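You operate a simulated robot arm through the tools that you are given. There is no shell and no other tool.

You are at the controls of a simulated robot arm. One attempt, no reset.

JOB
Move the dough ball from the blue board to the green board.
Fine: each cover back on its own board.
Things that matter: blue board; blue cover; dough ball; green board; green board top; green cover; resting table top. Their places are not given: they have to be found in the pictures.

The check looks at the end state, three seconds after you hand in, the way a careful person would. Anything else that was tipped, shoved, dropped, spilled or broken makes it a failure. Lids that push on must go on centred and level and be pressed home; caps that screw on are set level and turned clockwise until they are tight.

ROBOT AND FRAMES
A 7-joint arm with a fingered hand, fixed in place. Base frame: the origin is on the floor under the middle of its stand, x ahead of it, y to its left, z up; the work surface is at about z = 850. Readings come in mm, rad, newtons and seconds.
With the tool pointing down near the work surface it reaches from about 240 to 680 mm from the base axis. Its first joint turns from -1.204 to 3.002 rad. Payload 3.4 kg.
Tool frame: the origin (TCP) lies between the finger pads and is the grasp point; the fingertips stand 25 mm ahead of it; z points along the fingers, y is the line along which they close. The gripper opens to 88 mm; its body begins 29 mm behind the TCP. The gripper is a hand of 5 fingers: y runs from the thumb to the fingers, the wrist lies at [-13, -97, -162] in the tool frame, and closing takes about 1.5 s.
Orientation is that of the tool frame in the base frame, as [roll, pitch, yaw] about the fixed x, y, z axes, in that order (R = Rz(yaw) Ry(pitch) Rx(roll)). With the fingers straight down and the wrist toward the robot, the tool's x, y and z point along [0, 1, 0], [1, 0, 0] and [0, 0, -1] of the base frame.

CONTROLS
- The arm moves only by the tool send_rows. Its argument "commands" is a list of rows, each a list of 6 numbers: the turn, a rotation vector about the tool's x, y, z in units of 120 degrees (1.0 is 120 degrees), then the shift along the tool's x, y, z in units of 150 mm (1.0 is 150 mm). In form: [[rx, ry, rz, dx, dy, dz], ...]. A call has 1 to 20 rows; each row is the pose to reach, as a shift and turn from the pose commanded when the call began, along the tool's axes at that moment. "jaw" is the opening in per cent of the stroke, from 0 (shut) to 100 (fully open), set as the call begins (left out, the last holds). A call with a number of a shift or a turn outside -1 to 1 is refused whole. A row lasts 0.2 s, in which the tool goes at most 50 mm and 0.15 rad; a call with a longer step from one row to the next is refused whole, and so is a gripper value outside its range. Where a pose cannot be reached the arm comes as near as it can. A force on the tool above 40 N (or 10 N above the force at the start of the call, whichever is more), or a blocked arm, ends the call early, and 0.2 s more pass. The fingers move at their own pace (about 153 mm/s each) and stop on an object; they squeeze with about 33 N. The grip force told is the motor's: it shows also when the fingers shut on nothing. Time passes only in rows, and 0.2 s behind the last, so rows that repeat a pose let the fingers close. The reply holds the time, the measured pose of the TCP, the force on the tool along the base axes, the opening and the grip force, in the units named above and with some noise, with the torque about the TCP (base axes, N m) and any sound that the robot's microphone picked up.
- Cameras (640 x 400 px; columns grow to the right, rows downward): "scene" is fixed at [399.8, 500.2, 1634.9]; the picture's right is [-0.96, -0.30, 0.00], its down [-0.23, 0.73, -0.65] and it looks along [0.19, -0.62, -0.76] (base axes); focal length 333 px, centre (320, 200). "wrist" rides on the gripper at [59, -79, -105] in the tool frame; the picture's right is [-0.73, 0.32, -0.61], its down [-0.62, -0.68, 0.38] and it looks along [-0.29, 0.66, 0.70] (tool axes); focal length 234 px, centre (320, 200).
- capture(camera): a new picture of that camera. It takes no simulated time.
- lift_body(by): slides the trunk up (or, below 0, down) by that many mm; the arm rides with it, the base frame stays. It gives what a move gives, with no picture.
- set_fingers(index, middle, ring, little, thumb_bend, thumb_turn): sets how far each is bent, from 0 (flat) to 1 (curled in); at 0.3 the hand is open as for a grip, at 0.7 the pads meet at the TCP. One left out holds its place. A second passes; each finger stops where it meets its share of the squeeze, and holds until it gets a number again. A gripper value or a shape takes the hand back. It gives what a move gives, with no picture; readings hold the bend of each and the force on index, middle, ring, little, thumb and palm. thumb_turn goes from beside the hand (0) to across from the fingers (1), as for a grip.
- hand_shape(shape): the hand has 5 fingers and takes this shape, open, in about a second: jaw (thumb against the fingers, like two jaws); tri (thumb and two fingers); tip (a fingertip pinch); poke (one finger out to press); point (the index stretched); flat (the hand flat); cup (the hand cupped); fist (a fist). The gripper value then closes the fingers along that shape, each until it touches; the sizes above hold for jaw. It gives what a move gives, with no picture.
- point_at(camera, pixels): there is no depth. For up to 12 entries [column, row, z] of the newest picture of that camera ("zoom" is the newest enlarged one), the place [x, y] in the base frame at which the ray of that pixel passes the height z, good to about 2 mm. It takes no simulated time.
- close_up(camera, box): a new picture of the part [left, top, right, bottom] of that camera's present view, enlarged. It takes no simulated time.
- sign_off(): hands the job in; it is judged then, once.

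Open the gripper and draw the arm clear of the work before you hand the job in, unless the task says otherwise.

The tools are called after "Emit:" as name(argument=value, ...) on one line, values as JSON. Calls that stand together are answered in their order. send_rows: Moves the arm, as the interface text tells. Its arguments: {"type":"object","properties":{"commands":{"type":"array","items":{"type":"array","items":{"type":"number"}}},"jaw":{"type":"number"}},"required":["commands"]} The other tools are called the same way: lift_body (by) moves the trunk up or down; hand_shape (shape) gives the hand a shape; set_fingers (index, middle, ring, little, thumb_bend, thumb_turn) moves the fingers one by one; capture (camera) takes a picture; point_at (camera, pixels) gives the place at which the rays of pixels pass given heights; close_up (camera, box) takes an enlarged picture of a part of a camera's view; sign_off () hands the job in.

At the start:

```text
t: 0.0
tool_pos: [546.8, -25.1, 1205.2]
tcp_rot: [-3.141, 0.0, 1.569]
wrist_force: [-0.1, 0.6, 0.3]
wrist_torque: [0.0, 0.0, -0.02]
width: 87.7
grasp_force: 0.0
shape: jaw
bend: [0.3, 0.3, 0.3, 0.3, 0.3, 0.98]
finger forces: [0.1, 0.0, 0.0, 0.0, 0.0, 0.0]
trunk travel left (down, up): [-725.0, 215.0]
```

scene: 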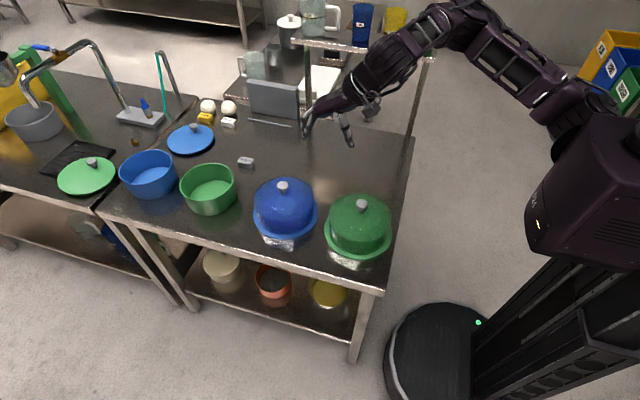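
wrist: 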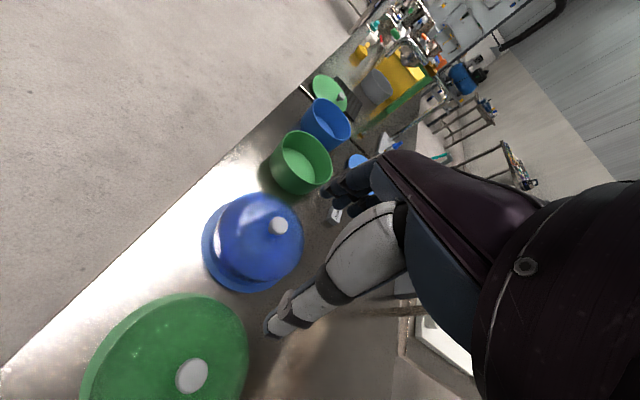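

The scene shows a blue domed cover around (285,207) and a green domed cover around (358,226), each on its own board. I take enlarged pictures to find the details.

Emit:
close_up(camera="scene", box=[220, 160, 420, 285])

Emit:
close_up(camera="scene", box=[100, 70, 420, 270])

```text
3.20 times, centred on (320, 222) of scene
```

zoom: 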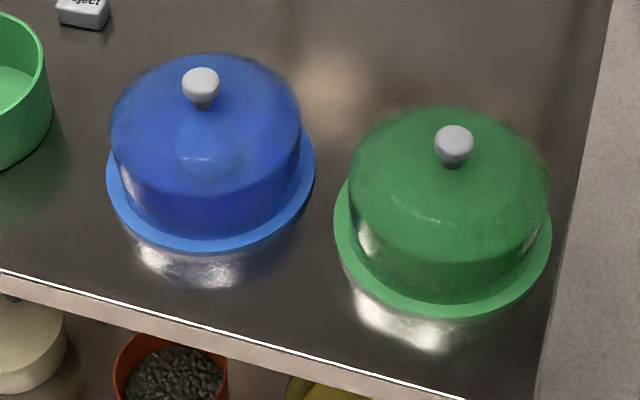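

```text
2.00 times, centred on (260, 170) of scene
```

zoom: 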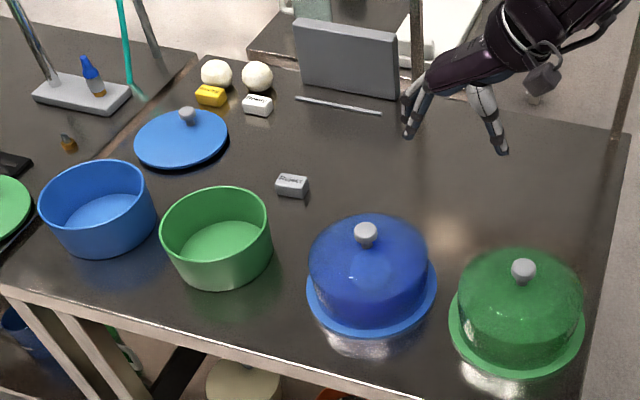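

A faint round shape shows inside the translucent blue dome; small labelled blocks lie near (245,161) and (205,118). I zoom in to read the labels and check the dome.

Emit:
close_up(camera="scene", box=[180, 90, 260, 140])

Emit:
close_up(camera="scene", box=[225, 145, 273, 175])

Emit:
close_up(camera="scene", box=[240, 170, 336, 230])

Emit:
close_up(camera="scene", box=[310, 190, 406, 270])

Emit:
close_up(camera="wrist", box=[180, 120, 380, 320])

```text
8.00 times, centred on (220, 115) of scene
```

zoom: 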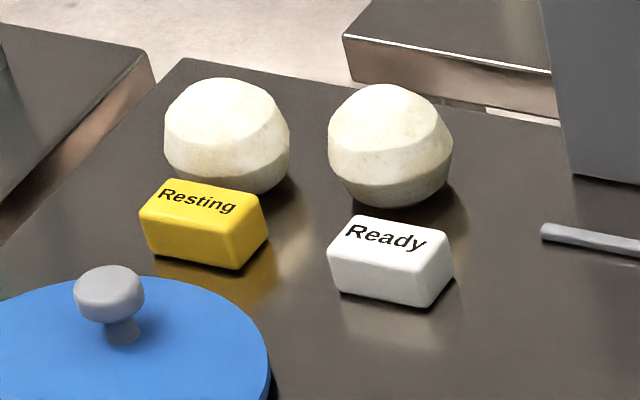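

```text
13.33 times, centred on (249, 160) of scene
```

zoom: 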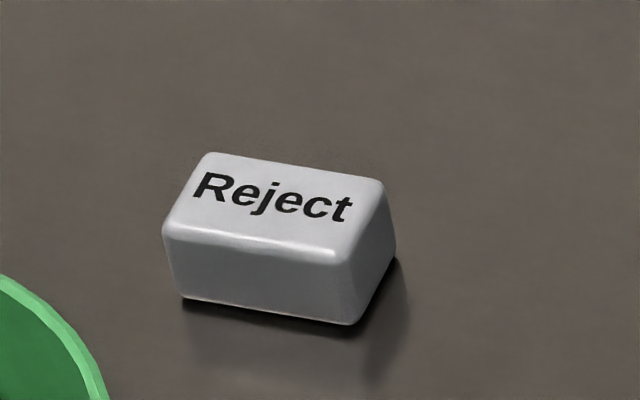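

```text
6.67 times, centred on (288, 200) of scene
```

zoom: 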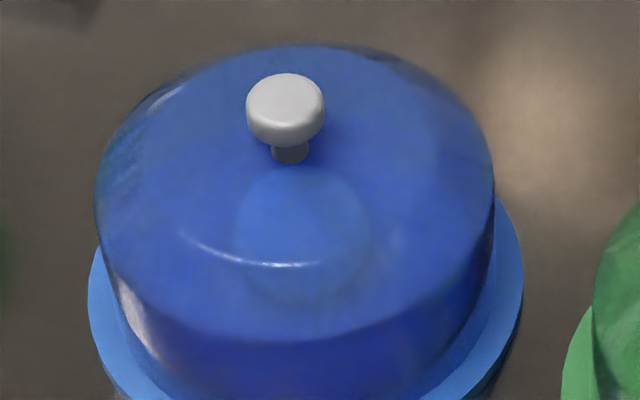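

```text
5.00 times, centred on (358, 230) of scene
```

zoom: 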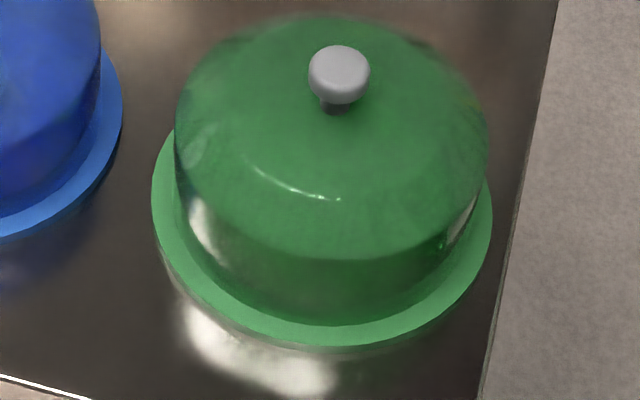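

```text
2.00 times, centred on (280, 220) of wrist
```

zoom: 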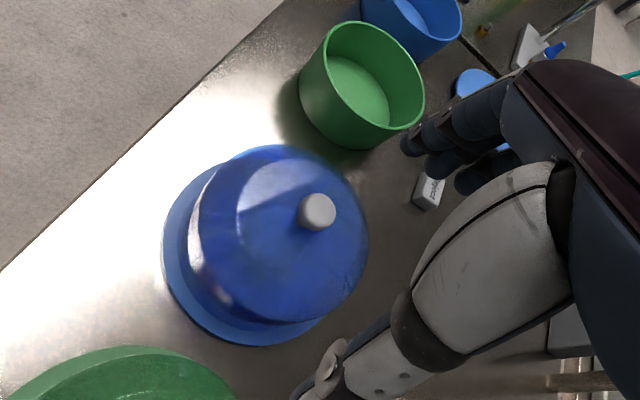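

The ball shows through the blue dome at about scene (285,208); the green dome looks empty. I turn the board rims and knobs into base-frame places at several heights.

Emit:
capture(camera="scene")

Emit:
point_at(camera="scene", pixels=[[253.4, 214.2, 860], [318.7, 211, 860], [287.2, 238, 860], [324, 229.8, 860], [392.2, 228.9, 860], [359, 259, 860], [282.8, 185.4, 960], [282.8, 185.4, 980], [282.8, 185.4, 1000], [362.2, 204.8, 960], [362.2, 204.8, 980], [362.2, 204.8, 1000]])

Emit:
point_at(camera="scene", pixels=[[245, 161, 865], [380, 295, 850], [414, 137, 850], [200, 94, 850], [100, 208, 850], [285, 208, 880], [208, 190, 850], [303, 130, 850], [193, 142, 860], [250, 118, 850], [298, 125, 850], [208, 106, 880]])

```text
taken
```

scene: 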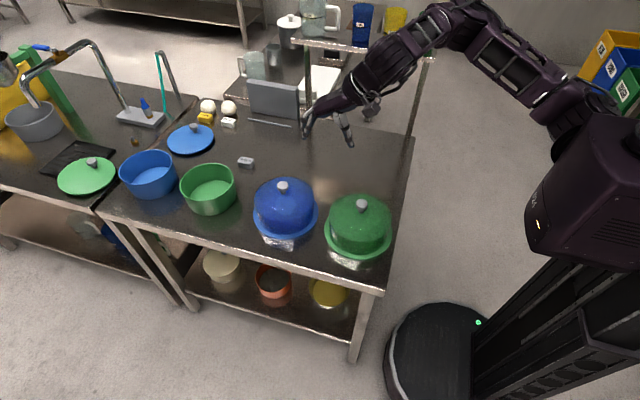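

```text
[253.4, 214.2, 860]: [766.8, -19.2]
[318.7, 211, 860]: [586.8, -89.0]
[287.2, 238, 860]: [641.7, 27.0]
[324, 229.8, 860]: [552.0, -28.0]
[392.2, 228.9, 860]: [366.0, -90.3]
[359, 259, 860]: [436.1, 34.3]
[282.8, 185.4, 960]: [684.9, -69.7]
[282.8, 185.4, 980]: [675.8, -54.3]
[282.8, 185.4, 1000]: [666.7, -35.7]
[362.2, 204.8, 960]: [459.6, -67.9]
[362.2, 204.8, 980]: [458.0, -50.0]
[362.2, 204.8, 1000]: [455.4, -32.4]
```

```text
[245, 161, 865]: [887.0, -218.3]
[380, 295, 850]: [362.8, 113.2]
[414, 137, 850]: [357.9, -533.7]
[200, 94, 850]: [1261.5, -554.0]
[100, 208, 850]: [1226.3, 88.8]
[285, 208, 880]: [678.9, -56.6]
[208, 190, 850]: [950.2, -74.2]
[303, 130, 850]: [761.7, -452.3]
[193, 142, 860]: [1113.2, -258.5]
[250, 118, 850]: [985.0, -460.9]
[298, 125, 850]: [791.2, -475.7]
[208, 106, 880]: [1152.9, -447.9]
```

Both knobs also show in the wrist picture at (279,226) and (191,376), so I intersect those rays with the scene rays to get their heights.

Emit:
capture(camera="wrist")

Emit:
point_at(camera="wrist", pixels=[[279, 226, 960], [279, 226, 980], [279, 226, 1000], [279, 226, 1020], [191, 376, 960], [191, 376, 980], [191, 376, 1000], [191, 376, 1020], [203, 245, 860], [298, 262, 860], [230, 290, 860]])

Emit:
close_up(camera="wrist", box=[80, 180, 320, 400])

```text
taken
```

wrist: 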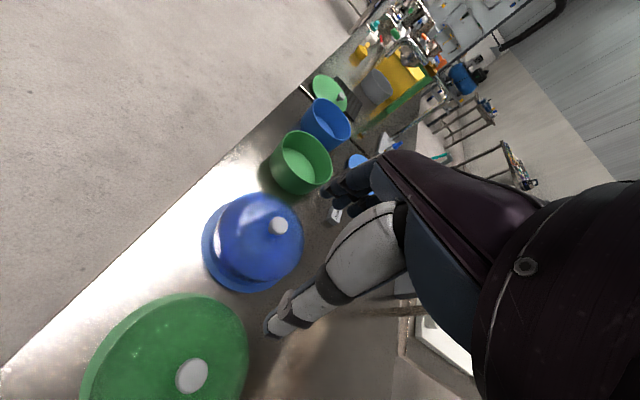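

```text
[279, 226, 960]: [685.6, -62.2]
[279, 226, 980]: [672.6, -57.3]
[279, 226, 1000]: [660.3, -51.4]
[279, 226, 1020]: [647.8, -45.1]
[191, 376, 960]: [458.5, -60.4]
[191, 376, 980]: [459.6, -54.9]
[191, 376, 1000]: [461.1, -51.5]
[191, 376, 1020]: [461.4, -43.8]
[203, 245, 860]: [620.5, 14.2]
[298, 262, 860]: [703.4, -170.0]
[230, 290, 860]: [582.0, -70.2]
```

```text
1.82 times, centred on (200, 290) of wrist
```

zoom: 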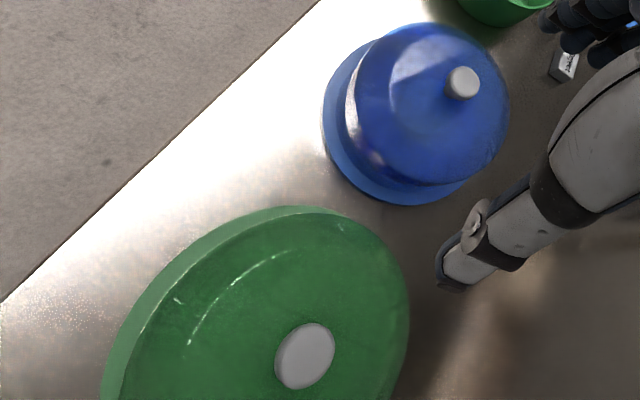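

Blue knob comes out at about (678,-60,972), green at (459,-58,971). The blue one is at the edge of reach, so I move above it first at z≈1100 to test reach.

Emit:
send_rows(commands=[[0, 0, 0, -0.04, 0.146, 0.08], [0, 0, 0, -0.08, 0.3, 0.18], [0, 0, 0, -0.12, 0.45, 0.3], [0, 0, 0, -0.16, 0.6, 0.43], [0, 0, 0, -0.2, 0.74, 0.57], [0, 0, 0, -0.233, 0.878, 0.701], [0, 0, 0, -0.233, 0.878, 0.701], [0, 0, 0, -0.233, 0.878, 0.701]], jaw=100)

```text
t: 1.8
tool_pos: [677.9, -61.3, 1099.4]
tcp_rot: [3.14, 0.001, 1.568]
wrist_force: [0.4, -0.3, 0.6]
wrist_torque: [0.02, -0.01, -0.03]
width: 87.8
grasp_force: 0.0
shape: jaw
bend: [0.3, 0.3, 0.3, 0.3, 0.3, 0.98]
finger forces: [0.0, 0.0, 0.0, 0.1, 0.0, 0.0]
trunk travel left (down, up): [-725.0, 215.0]
```

The arm reaches (678,-61,1099) exactly. I look through both cameras to check the alignment over the blue knob.

Emit:
capture(camera="scene")

Emit:
capture(camera="wrist")

Emit:
close_up(camera="scene", box=[220, 120, 380, 250])

```text
taken
```

scene: 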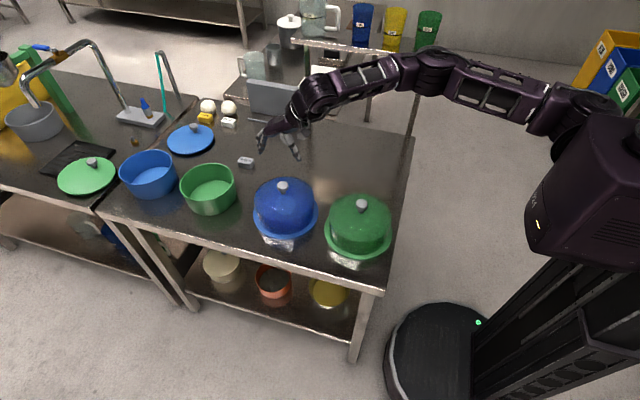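

```text
taken
```

wrist: 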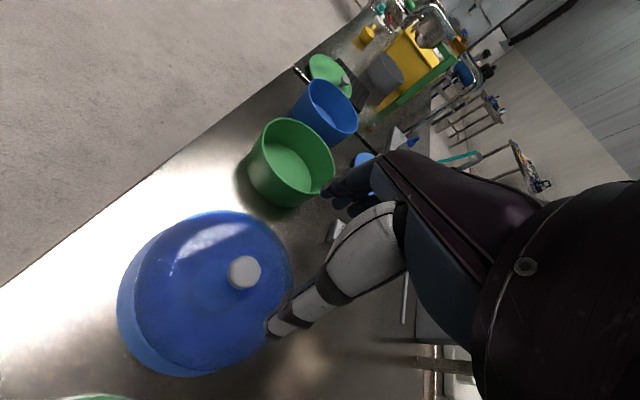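

```text
3.08 times, centred on (300, 185) of scene
```

zoom: 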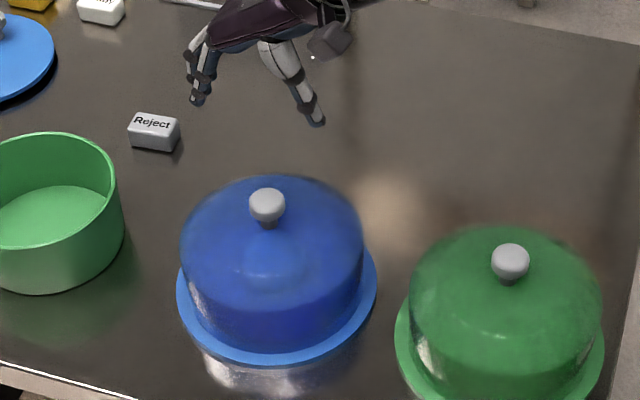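

The knob is now at wrist (244,272). I intersect again from here for a tighter estimate, and use the dome edges for the centre.

Emit:
point_at(camera="wrist", pixels=[[244, 272, 960], [244, 272, 970], [244, 272, 980], [119, 310, 860], [175, 374, 860]])

Emit:
point_at(camera="scene", pixels=[[282.7, 185.5, 965], [282.7, 185.5, 970], [282.7, 185.5, 975], [282.7, 185.5, 980]])

Emit:
close_up(camera="wrist", box=[100, 190, 340, 400])

```text
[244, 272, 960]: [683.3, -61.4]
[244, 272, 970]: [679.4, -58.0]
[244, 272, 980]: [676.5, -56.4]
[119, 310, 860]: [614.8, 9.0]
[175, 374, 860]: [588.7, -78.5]
```

```text
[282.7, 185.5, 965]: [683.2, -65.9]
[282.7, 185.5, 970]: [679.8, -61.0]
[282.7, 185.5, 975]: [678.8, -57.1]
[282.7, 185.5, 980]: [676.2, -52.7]
```

```text
1.90 times, centred on (220, 295) of wrist
```

zoom: 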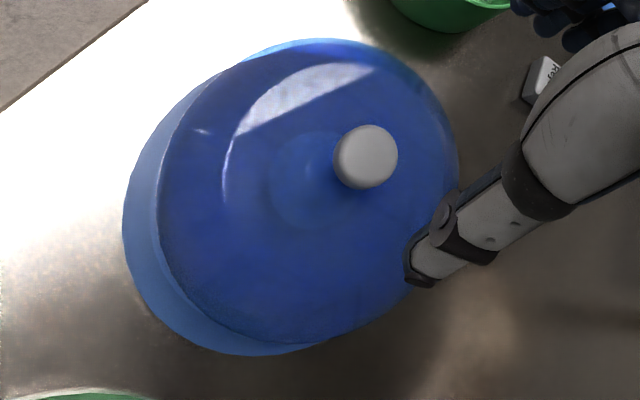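

Blue knob: about (678.5,-58), middle of the head near z=973. I go down in small steps to z≈992 with the jaw open and look again.

Emit:
send_rows(commands=[[0, 0, 0, 0.013, 0, 0.15], [0, 0, 0, 0.013, 0, 0.3], [0, 0, 0, 0.013, 0, 0.45], [0, 0, 0, 0.013, 0, 0.58], [0, 0, 0, 0.013, 0, 0.67], [0, 0, 0, 0.013, 0, 0.72], [0, 0, 0, 0.013, 0, 0.72]], jaw=100)

Emit:
capture(camera="wrist")

Emit:
close_up(camera="scene", box=[230, 140, 350, 250])

```text
t: 3.4
tool_pos: [677.7, -58.8, 992.5]
tcp_rot: [3.142, 0.0, 1.569]
wrist_force: [-0.1, -0.6, 0.4]
wrist_torque: [-0.02, 0.06, -0.01]
width: 87.6
grasp_force: 0.1
shape: jaw
bend: [0.3, 0.3, 0.3, 0.3, 0.3, 0.98]
finger forces: [0.0, 0.0, 0.1, 0.1, 0.0, 0.0]
trunk travel left (down, up): [-725.0, 215.0]
```

```text
taken
```

wrist: 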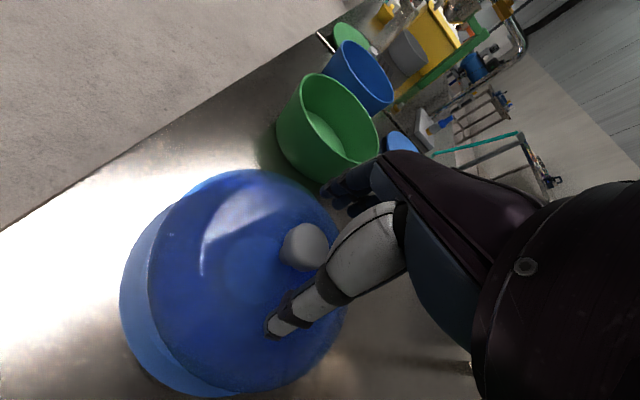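

```text
3.64 times, centred on (290, 195) of scene
```

zoom: 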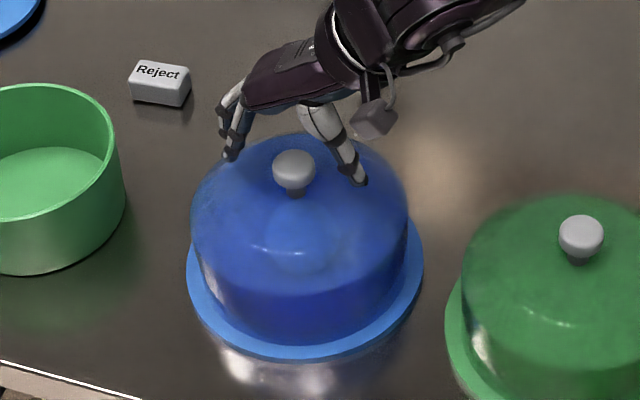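

Fingers and thumb straddle the knob evenly. I check the height of the neck's foot (scene about (283.5,194.4)) before going lower.

Emit:
point_at(camera="scene", pixels=[[283.5, 194.4, 940], [283.5, 194.4, 950], [283.5, 194.4, 960], [283, 180.9, 975], [283, 180.9, 980], [283, 180.9, 985]])

```text
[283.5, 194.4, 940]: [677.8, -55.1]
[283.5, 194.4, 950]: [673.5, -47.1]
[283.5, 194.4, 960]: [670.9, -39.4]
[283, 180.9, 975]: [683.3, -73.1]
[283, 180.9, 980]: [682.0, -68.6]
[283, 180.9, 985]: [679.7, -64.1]
```

Dome top is at about z=945 and knob top at about 977, so a TCP at 975 puts the fingertips just above the dome. I descend 17 mm, then close.

Emit:
send_rows(commands=[[0, 0, 0, 0, 0, 0.03], [0, 0, 0, 0, 0, 0.06], [0, 0, 0, 0, 0, 0.09], [0, 0, 0, 0, 0, 0.113], [0, 0, 0, 0, 0, 0.113]], jaw=100)

Emit:
send_rows(commands=[[0, 0, 0, 0, 0, 0], [0, 0, 0, 0, 0, 0], [0, 0, 0, 0, 0, 0], [0, 0, 0, 0, 0, 0], [0, 0, 0, 0, 0, 0], [0, 0, 0, 0, 0, 0], [0, 0, 0, 0, 0, 0], [0, 0, 0, 0, 0, 0], [0, 0, 0, 0, 0, 0], [0, 0, 0, 0, 0, 0]], jaw=0)

Emit:
close_up(camera="scene", box=[230, 140, 350, 250])

Emit:
capture(camera="wrist")

```text
t: 4.6
tool_pos: [678.8, -58.4, 974.7]
tcp_rot: [3.141, 0.0, 1.569]
wrist_force: [0.0, 1.2, 0.2]
wrist_torque: [0.02, 0.03, -0.01]
width: 87.5
grasp_force: 0.0
shape: jaw
bend: [0.3, 0.3, 0.3, 0.3, 0.3, 0.98]
finger forces: [0.1, 0.0, 0.0, 0.0, 0.0, 0.0]
trunk travel left (down, up): [-725.0, 215.0]
```

```text
t: 6.8
tool_pos: [676.9, -59.8, 975.7]
tcp_rot: [3.141, -0.002, 1.571]
wrist_force: [0.3, -0.2, 1.8]
wrist_torque: [-0.07, -0.32, -0.01]
width: 22.1
grasp_force: 33.6
shape: jaw
bend: [0.75, 0.61, 0.63, 0.61, 0.8, 1.0]
finger forces: [17.3, 8.7, 0.0, 0.0, 23.6, 0.0]
trunk travel left (down, up): [-725.0, 215.0]
```

```text
3.64 times, centred on (290, 195) of scene
```

zoom: 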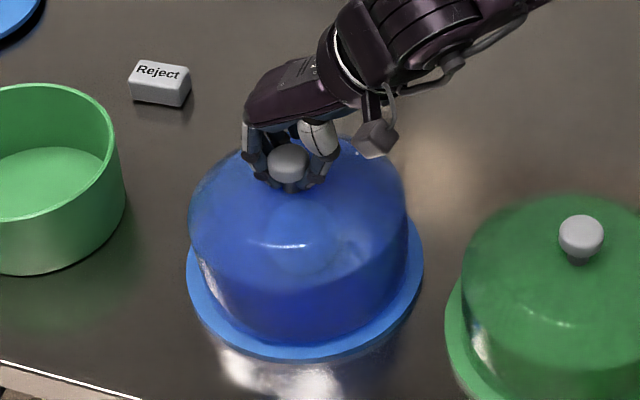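

```text
taken
```

wrist: 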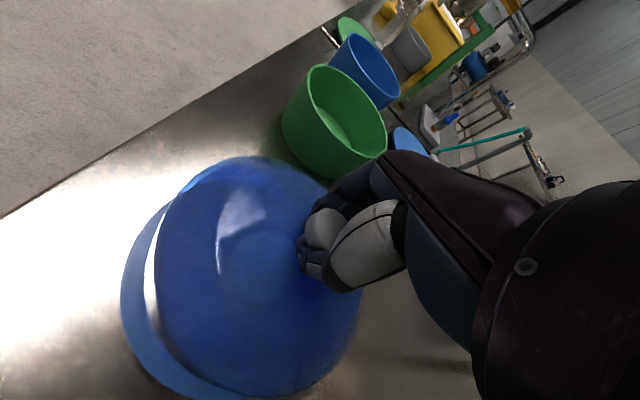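

The grip closed on the knob (width 22 mm, index 17 N, middle 9 N, thumb 24 N). I lift 12 mm slowly and check how the cover hangs.

Emit:
send_rows(commands=[[0, 0, 0, 0, 0, -0.02], [0, 0, 0, 0, 0, -0.04], [0, 0, 0, 0, 0, -0.06], [0, 0, 0, 0, 0, -0.08], [0, 0, 0, 0, 0, -0.08], [0, 0, 0, 0, 0, -0.08]], jaw=0)

Emit:
close_up(camera="scene", box=[230, 140, 350, 250])

Emit:
capture(camera="wrist")

```text
t: 8.2
tool_pos: [677.6, -59.5, 986.7]
tcp_rot: [-3.14, 0.0, 1.57]
wrist_force: [-0.3, -0.3, -2.3]
wrist_torque: [0.0, -0.01, 0.04]
width: 22.0
grasp_force: 33.0
shape: jaw
bend: [0.75, 0.61, 0.63, 0.61, 0.81, 1.0]
finger forces: [18.2, 7.4, 0.0, 0.1, 22.2, 0.0]
trunk travel left (down, up): [-725.0, 215.0]
```

```text
3.64 times, centred on (290, 195) of scene
```

zoom: 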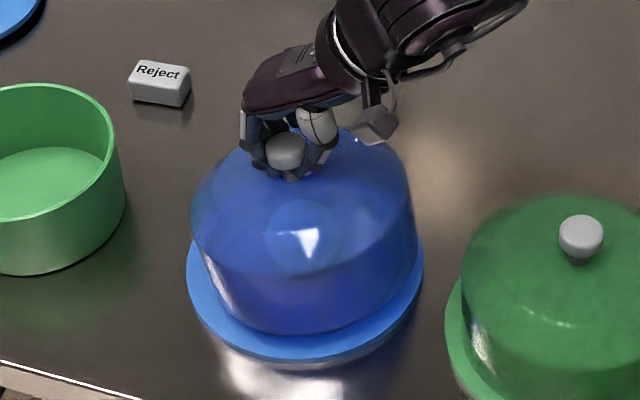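

```text
taken
```

wrist: 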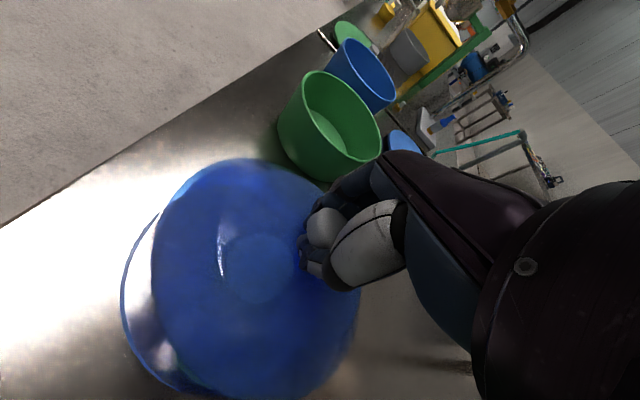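

The cover is hanging (about 2.3 N) with a slight lean. I keep lifting straight up another 105 mm so it clears the ball, then look.

Emit:
send_rows(commands=[[0, 0, 0, 0, 0, -0.06], [0, 0, 0, 0, 0, -0.15], [0, 0, 0, 0, 0, -0.27], [0, 0, 0, 0, 0, -0.4], [0, 0, 0, 0, 0, -0.52], [0, 0, 0, 0, 0, -0.62], [0, 0, 0, 0, 0, -0.7], [0, 0, 0, 0, 0, -0.7]], jaw=0)

Emit:
capture(camera="scene")

Emit:
close_up(camera="scene", box=[210, 100, 370, 250])

Emit:
capture(camera="wrist")

```text
t: 10.0
tool_pos: [677.2, -59.3, 1091.7]
tcp_rot: [-3.142, -0.001, 1.568]
wrist_force: [-1.1, 0.1, -1.2]
wrist_torque: [0.0, -0.01, -0.01]
width: 21.8
grasp_force: 33.2
shape: jaw
bend: [0.75, 0.61, 0.63, 0.61, 0.81, 1.0]
finger forces: [17.7, 7.6, 0.0, 0.0, 23.2, 0.0]
trunk travel left (down, up): [-725.0, 215.0]
```

```text
taken
```

scene: 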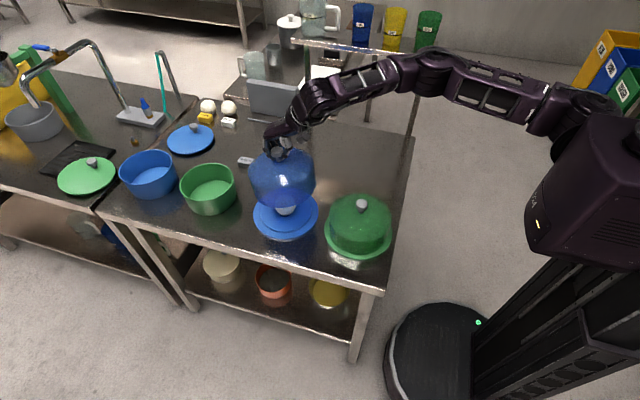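

```text
2.67 times, centred on (290, 175) of scene
```

zoom: 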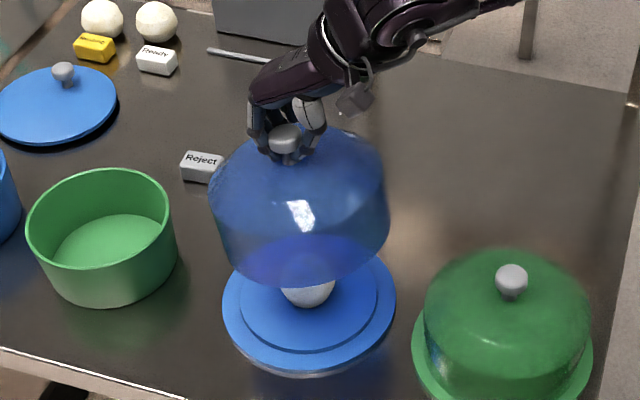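

```text
taken
```

wrist: 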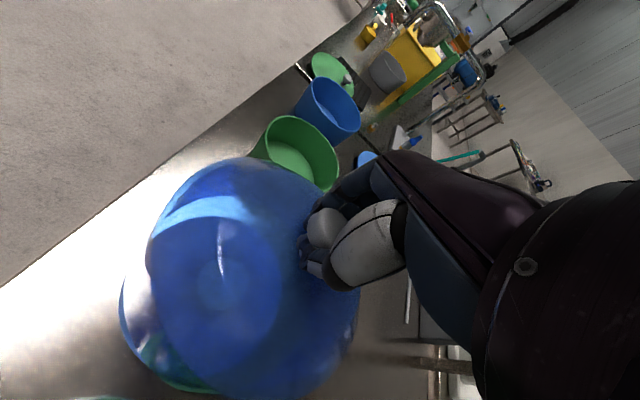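

The ball is visible on the blue board's raised middle disc, so the cover seats around a step. The cover hangs with a small lean; I zoom in to measure it.

Emit:
close_up(camera="scene", box=[240, 135, 330, 215])

Emit:
close_up(camera="scene", box=[240, 180, 330, 245])

Emit:
close_up(camera="wrist", box=[100, 140, 380, 400])

```text
5.00 times, centred on (285, 175) of scene
```

zoom: 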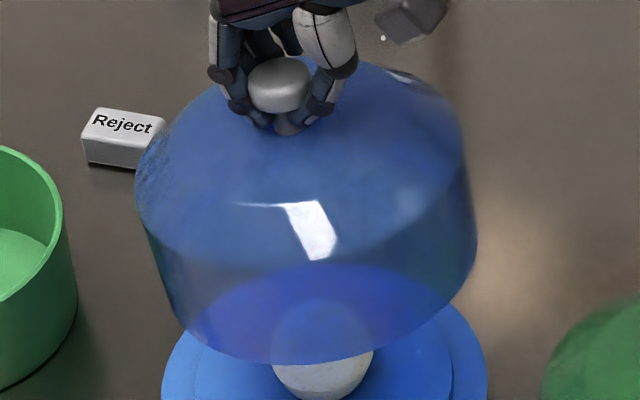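

```text
6.15 times, centred on (285, 212) of scene
```

zoom: 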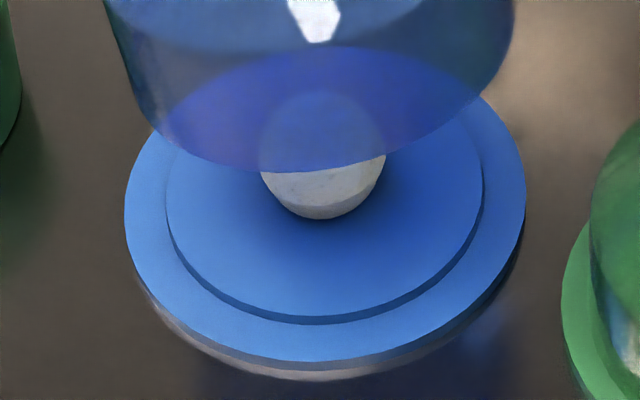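

```text
1.54 times, centred on (240, 270) of wrist
```

zoom: 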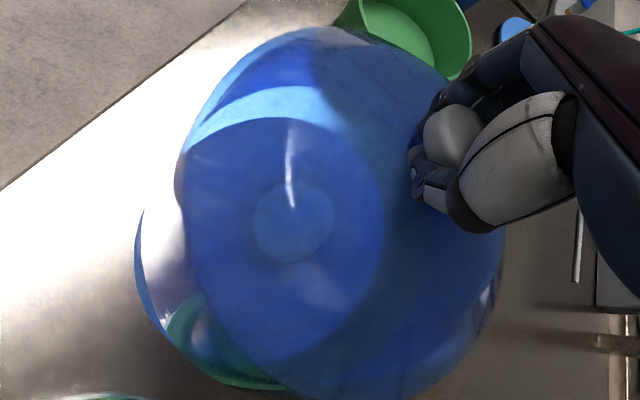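

Side lines of the dome show it leaning about 7–8° with its far (+x) rim low. I rotate the tool −7° about its x axis to level it and look again.

Emit:
send_rows(commands=[[-0.02, 0, 0, 0, 0, 0], [-0.04, 0, 0, 0, 0, 0], [-0.06, 0, 0, 0, 0, 0], [-0.06, 0, 0, 0, 0, 0], [-0.06, 0, 0, 0, 0, 0]], jaw=0)

Emit:
close_up(camera="scene", box=[240, 135, 330, 215])

Emit:
capture(camera="wrist")

```text
t: 11.2
tool_pos: [678.0, -59.4, 1091.8]
tcp_rot: [3.016, 0.001, 1.568]
wrist_force: [-0.3, -0.9, -1.7]
wrist_torque: [0.04, 0.05, 0.0]
width: 21.8
grasp_force: 32.5
shape: jaw
bend: [0.75, 0.61, 0.63, 0.61, 0.81, 1.0]
finger forces: [17.3, 7.7, 0.1, 0.0, 24.0, 0.0]
trunk travel left (down, up): [-725.0, 215.0]
```

```text
5.00 times, centred on (285, 175) of scene
```

zoom: 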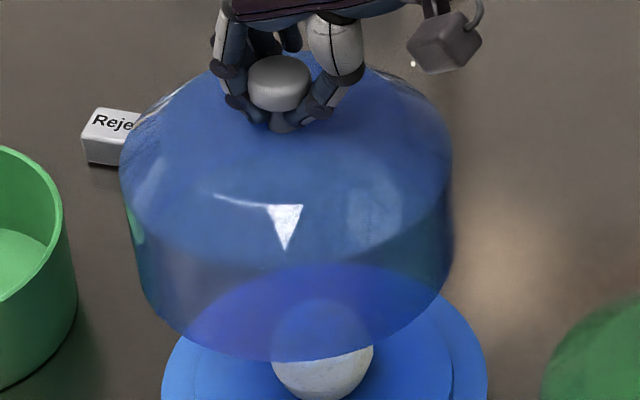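

```text
taken
```

wrist: 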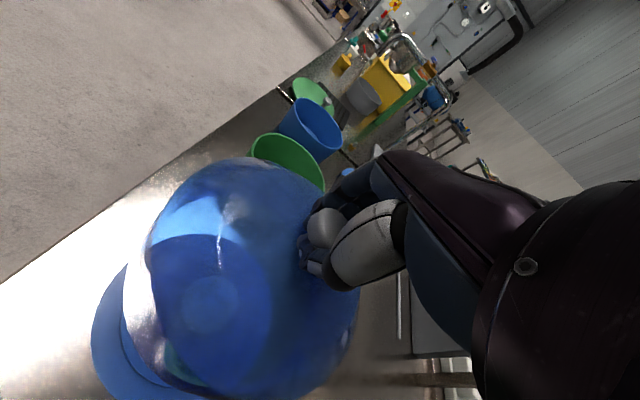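

The dome now looks level within a couple of degrees. I carry it back over the empty table toward (610,-245), in two sideways moves at the same height.

Emit:
send_rows(commands=[[0, 0, 0, -0.08, -0.029, -0.0036], [0, 0, 0, -0.2, -0.073, -0.009], [0, 0, 0, -0.34, -0.123, -0.0155], [0, 0, 0, -0.48, -0.174, -0.022], [0, 0, 0, -0.58, -0.21, -0.026], [0, 0, 0, -0.62, -0.225, -0.028], [0, 0, 0, -0.62, -0.225, -0.028]], jaw=0)

Emit:
send_rows(commands=[[0, 0, 0, -0.08, -0.029, -0.0036], [0, 0, 0, -0.2, -0.073, -0.009], [0, 0, 0, -0.34, -0.123, -0.0155], [0, 0, 0, -0.48, -0.174, -0.022], [0, 0, 0, -0.58, -0.21, -0.026], [0, 0, 0, -0.62, -0.225, -0.028], [0, 0, 0, -0.62, -0.225, -0.028]], jaw=0)

Emit:
capture(camera="scene")

Emit:
close_up(camera="scene", box=[230, 80, 400, 250])

Emit:
capture(camera="wrist")

```text
t: 12.8
tool_pos: [645.5, -152.0, 1091.7]
tcp_rot: [3.016, 0.0, 1.569]
wrist_force: [0.3, -0.4, -0.6]
wrist_torque: [-0.02, -0.02, -0.05]
width: 21.6
grasp_force: 32.5
shape: jaw
bend: [0.75, 0.61, 0.63, 0.61, 0.81, 1.0]
finger forces: [17.4, 7.8, 0.1, 0.0, 24.1, 0.0]
trunk travel left (down, up): [-725.0, 215.0]
```

```text
t: 14.4
tool_pos: [608.6, -245.1, 1092.5]
tcp_rot: [3.015, 0.0, 1.567]
wrist_force: [-0.2, -0.1, -1.3]
wrist_torque: [-0.02, -0.02, 0.01]
width: 21.5
grasp_force: 32.7
shape: jaw
bend: [0.75, 0.61, 0.63, 0.61, 0.81, 1.0]
finger forces: [17.4, 8.0, 0.0, 0.1, 24.3, 0.0]
trunk travel left (down, up): [-725.0, 215.0]
```

```text
taken
```

scene: 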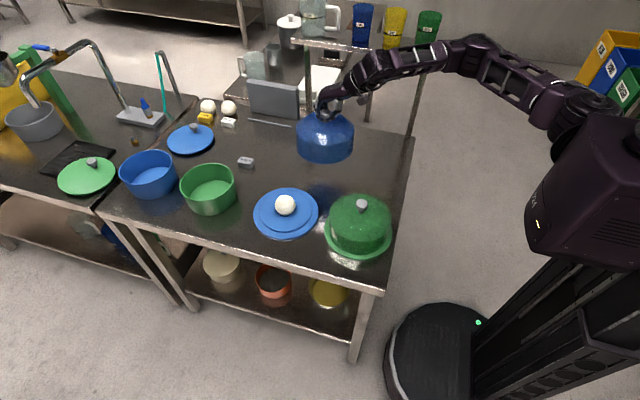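

```text
2.35 times, centred on (315, 165) of scene
```

zoom: 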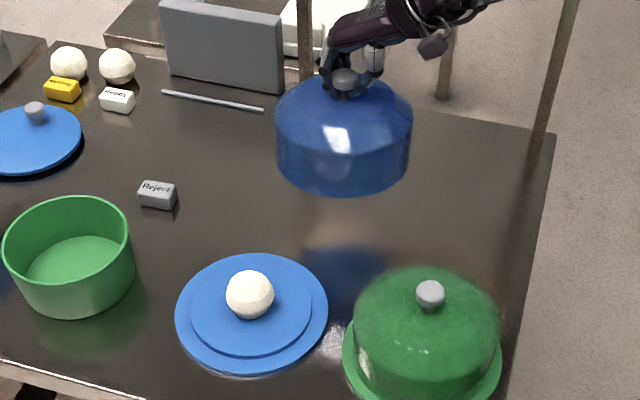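

```text
taken
```

wrist: 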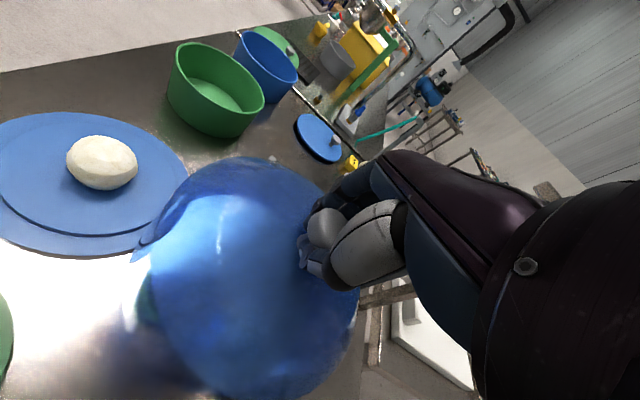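

The dome is over clear table and looks level. I lower it to about z=985 (rim some 15–20 mm above the table), then look before setting down.

Emit:
send_rows(commands=[[0, 0, 0, 0, -0.0126, 0.1], [0, 0, 0, 0, -0.0315, 0.25], [0, 0, 0, 0, -0.0504, 0.4], [0, 0, 0, 0, -0.0693, 0.55], [0, 0, 0, 0, -0.0832, 0.66], [0, 0, 0, 0, -0.0892, 0.7076], [0, 0, 0, 0, -0.0892, 0.7076]], jaw=0)

Emit:
close_up(camera="scene", box=[270, 90, 390, 200])

Emit:
capture(camera="wrist")

```text
t: 16.0
tool_pos: [611.1, -244.8, 985.0]
tcp_rot: [3.016, -0.002, 1.57]
wrist_force: [-0.5, 0.2, -1.2]
wrist_torque: [0.01, 0.02, -0.01]
width: 21.4
grasp_force: 33.7
shape: jaw
bend: [0.75, 0.61, 0.63, 0.61, 0.81, 1.0]
finger forces: [16.8, 8.2, 0.0, 0.0, 24.9, 0.0]
trunk travel left (down, up): [-725.0, 215.0]
```

```text
3.64 times, centred on (330, 145) of scene
```

zoom: 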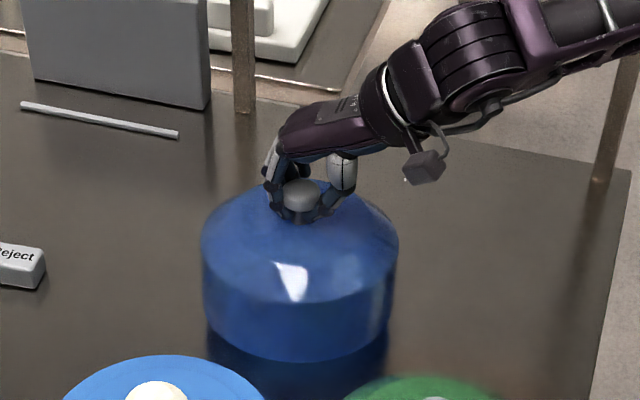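

```text
taken
```

wrist: 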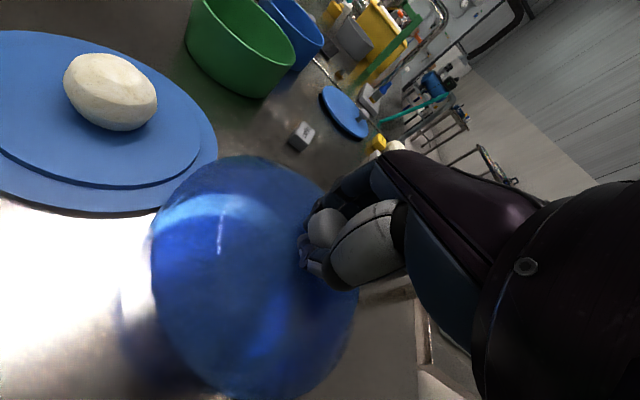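

Nothing is in the way. I lower 13 mm more in small steps and read the force for contact.

Emit:
send_rows(commands=[[0, 0, 0, 0, -0.0025, 0.02], [0, 0, 0, 0, -0.005, 0.04], [0, 0, 0, 0, -0.0075, 0.06], [0, 0, 0, 0, -0.0108, 0.086], [0, 0, 0, 0, -0.0108, 0.086]], jaw=0)

Emit:
close_up(camera="scene", box=[270, 90, 390, 200])

```text
t: 17.2
tool_pos: [609.8, -244.5, 972.0]
tcp_rot: [3.015, 0.001, 1.57]
wrist_force: [-0.6, 0.0, -1.0]
wrist_torque: [0.05, 0.01, 0.0]
width: 21.4
grasp_force: 32.8
shape: jaw
bend: [0.75, 0.61, 0.63, 0.61, 0.81, 1.0]
finger forces: [16.6, 8.4, 0.0, 0.1, 24.9, 0.0]
trunk travel left (down, up): [-725.0, 215.0]
```

```text
3.64 times, centred on (330, 145) of scene
```

zoom: 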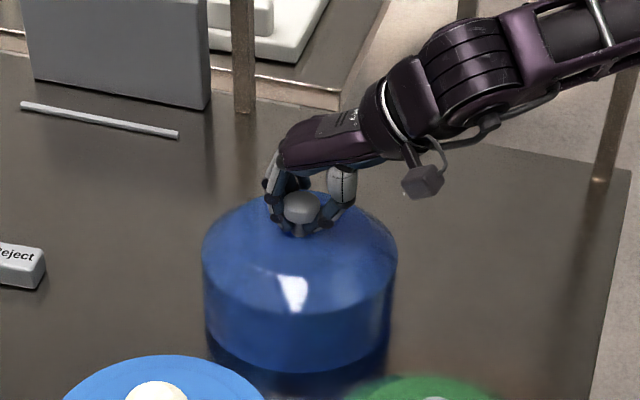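

No contact yet at z=972 (force still just the weight). I continue down in 2 mm steps.

Emit:
send_rows(commands=[[0, 0, 0, 0, -0.0017, 0.0132], [0, 0, 0, 0, -0.0033, 0.0264], [0, 0, 0, 0, -0.005, 0.04], [0, 0, 0, 0, -0.005, 0.04], [0, 0, 0, 0, -0.005, 0.04]], jaw=0)

```text
t: 18.4
tool_pos: [609.9, -244.2, 966.6]
tcp_rot: [3.016, -0.001, 1.569]
wrist_force: [-0.1, 0.6, -0.3]
wrist_torque: [-0.05, 0.02, 0.03]
width: 21.6
grasp_force: 32.8
shape: jaw
bend: [0.75, 0.61, 0.63, 0.61, 0.81, 1.0]
finger forces: [17.3, 9.1, 0.1, 0.0, 25.7, 0.0]
trunk travel left (down, up): [-725.0, 215.0]
```

The upward force is close to zero now, so the rim may be just touching. I go 2 mm further and check.

Emit:
send_rows(commands=[[0, 0, 0, 0, -0.0008, 0.0066], [0, 0, 0, 0, -0.0017, 0.0132], [0, 0, 0, 0, -0.0017, 0.0132]], jaw=0)

Emit:
send_rows(commands=[[0, 0, 0, 0, -0.0008, 0.0066], [0, 0, 0, 0, -0.0017, 0.0132], [0, 0, 0, 0, -0.0017, 0.0132]], jaw=0)

Emit:
close_up(camera="scene", box=[270, 90, 390, 200])

```text
t: 19.2
tool_pos: [609.4, -244.7, 963.6]
tcp_rot: [3.016, 0.0, 1.568]
wrist_force: [-0.5, 1.1, 0.8]
wrist_torque: [-0.11, -0.02, -0.01]
width: 21.0
grasp_force: 33.4
shape: jaw
bend: [0.75, 0.61, 0.63, 0.61, 0.81, 1.0]
finger forces: [17.8, 9.7, 0.0, 0.0, 26.2, 0.0]
trunk travel left (down, up): [-725.0, 215.0]
```

```text
t: 20.0
tool_pos: [609.1, -244.3, 963.0]
tcp_rot: [3.014, 0.0, 1.568]
wrist_force: [0.5, 1.2, 1.7]
wrist_torque: [-0.14, -0.01, 0.01]
width: 21.2
grasp_force: 33.3
shape: jaw
bend: [0.75, 0.61, 0.63, 0.61, 0.81, 1.0]
finger forces: [18.2, 10.6, 0.0, 0.0, 26.6, 0.0]
trunk travel left (down, up): [-725.0, 215.0]
```

```text
3.64 times, centred on (330, 145) of scene
```

zoom: 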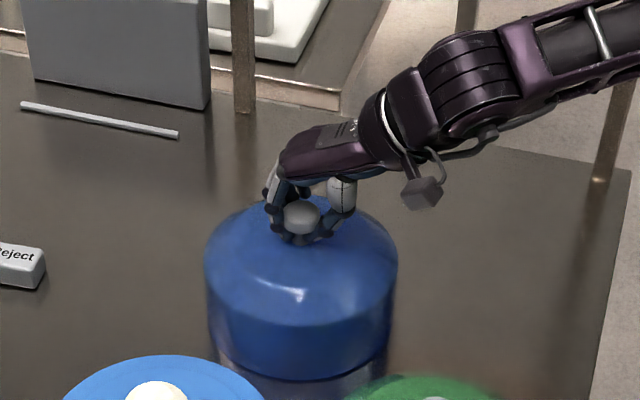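

The rim touches (force rose by 3–4 N, on the far −y side). I press a few mm more to let the whole rim come down level.

Emit:
send_rows(commands=[[0, 0, 0, 0, -0.0008, 0.0066], [0, 0, 0, 0, -0.0017, 0.0132], [0, 0, 0, 0, -0.0025, 0.0198], [0, 0, 0, 0, -0.0025, 0.0198]], jaw=0)

Emit:
close_up(camera="scene", box=[290, 120, 370, 200])

Emit:
capture(camera="wrist")

```text
t: 21.0
tool_pos: [610.0, -243.6, 959.6]
tcp_rot: [3.012, 0.001, 1.567]
wrist_force: [0.2, 0.3, 6.3]
wrist_torque: [-0.23, -0.03, 0.0]
width: 21.5
grasp_force: 33.4
shape: jaw
bend: [0.75, 0.61, 0.63, 0.61, 0.81, 1.0]
finger forces: [18.3, 11.3, 0.0, 0.0, 26.6, 0.1]
trunk travel left (down, up): [-725.0, 215.0]
```

```text
5.00 times, centred on (330, 160) of scene
```

zoom: 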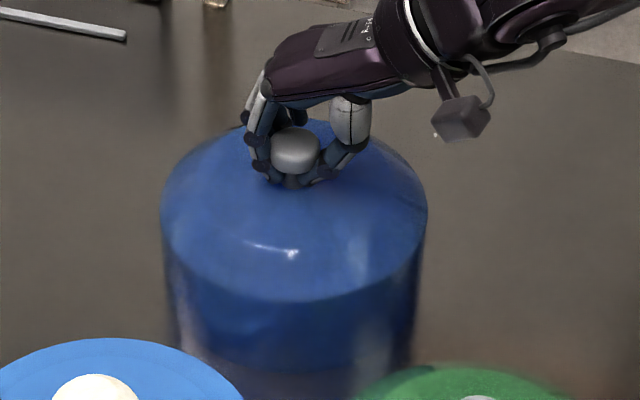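

```text
taken
```

wrist: 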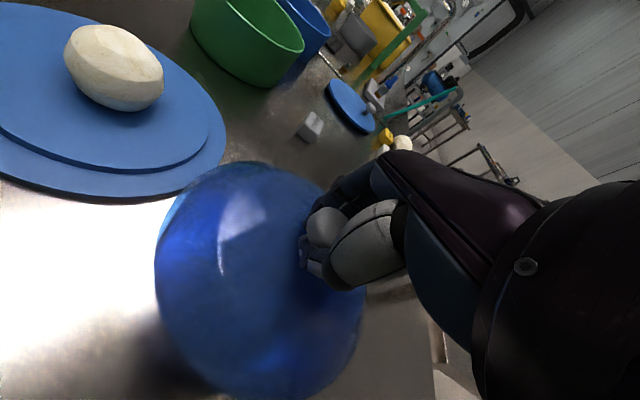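

The force is about 6 N and the cover looks level on the table. I open the hand and hold still.

Emit:
send_rows(commands=[[0, 0, 0, 0, 0, 0], [0, 0, 0, 0, 0, 0], [0, 0, 0, 0, 0, 0], [0, 0, 0, 0, 0, 0], [0, 0, 0, 0, 0, 0], [0, 0, 0, 0, 0, 0], [0, 0, 0, 0, 0, 0], [0, 0, 0, 0, 0, 0]], jaw=100)

Emit:
close_up(camera="scene", box=[290, 120, 370, 200])

Emit:
capture(camera="wrist")

```text
t: 22.8
tool_pos: [609.3, -241.7, 966.8]
tcp_rot: [3.005, -0.001, 1.567]
wrist_force: [10.3, 0.6, 38.1]
wrist_torque: [0.09, 0.83, -0.05]
width: 82.5
grasp_force: 0.1
shape: jaw
bend: [0.3, 0.3, 0.3, 0.3, 0.46, 0.99]
finger forces: [0.0, 0.0, 0.0, 0.1, 37.6, 0.2]
trunk travel left (down, up): [-725.0, 215.0]
```

```text
5.00 times, centred on (330, 160) of scene
```

zoom: 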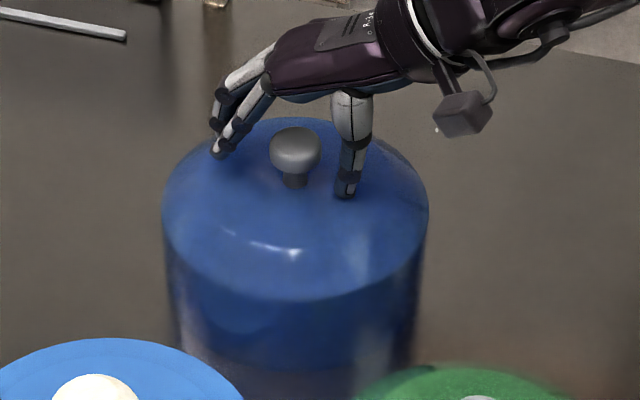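

```text
taken
```

wrist: 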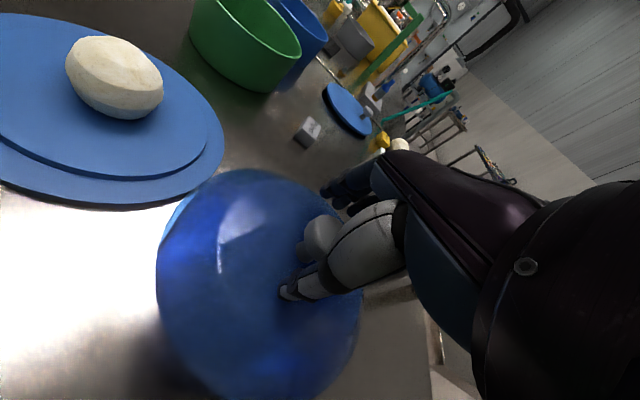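

The cover stands free on the table, but the opened thumb presses on the dome (38 N). I lift straight up to relieve it.

Emit:
send_rows(commands=[[0, 0, 0, 0, 0.0083, -0.066], [0, 0, 0, 0, 0.0167, -0.132], [0, 0, 0, 0, 0.033, -0.264], [0, 0, 0, 0, 0.058, -0.463], [0, 0, 0, 0, 0.083, -0.661], [0, 0, 0, 0, 0.1, -0.79], [0, 0, 0, 0, 0.1, -0.79]], jaw=100)

Emit:
capture(camera="scene")

Emit:
close_up(camera="scene", box=[240, 100, 410, 270])

Emit:
capture(camera="wrist")

```text
t: 24.4
tool_pos: [610.2, -246.5, 1079.6]
tcp_rot: [3.017, -0.001, 1.568]
wrist_force: [-0.1, -0.4, 0.0]
wrist_torque: [0.03, 0.04, 0.04]
width: 87.7
grasp_force: 0.0
shape: jaw
bend: [0.3, 0.3, 0.3, 0.3, 0.3, 0.98]
finger forces: [0.0, 0.1, 0.1, 0.1, 0.0, 0.0]
trunk travel left (down, up): [-725.0, 215.0]
```

```text
taken
```

scene: 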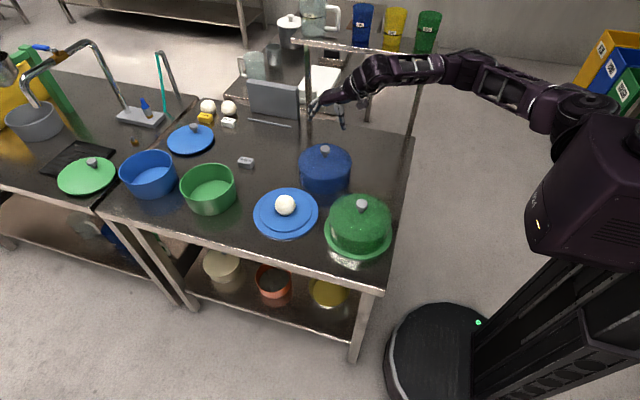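

```text
2.35 times, centred on (325, 185) of scene
```

zoom: 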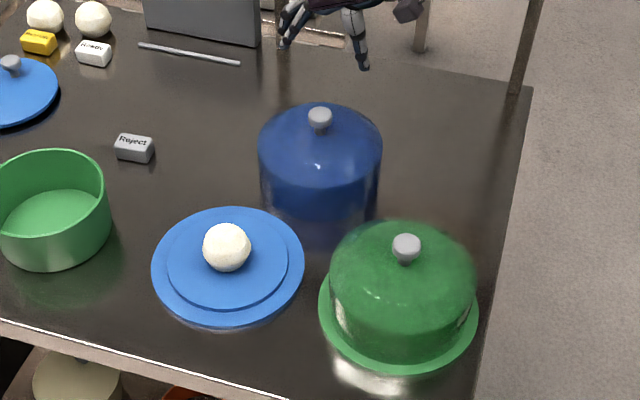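

```text
taken
```

wrist: 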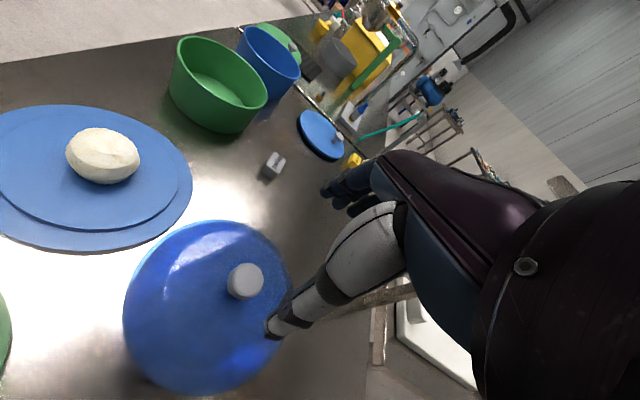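

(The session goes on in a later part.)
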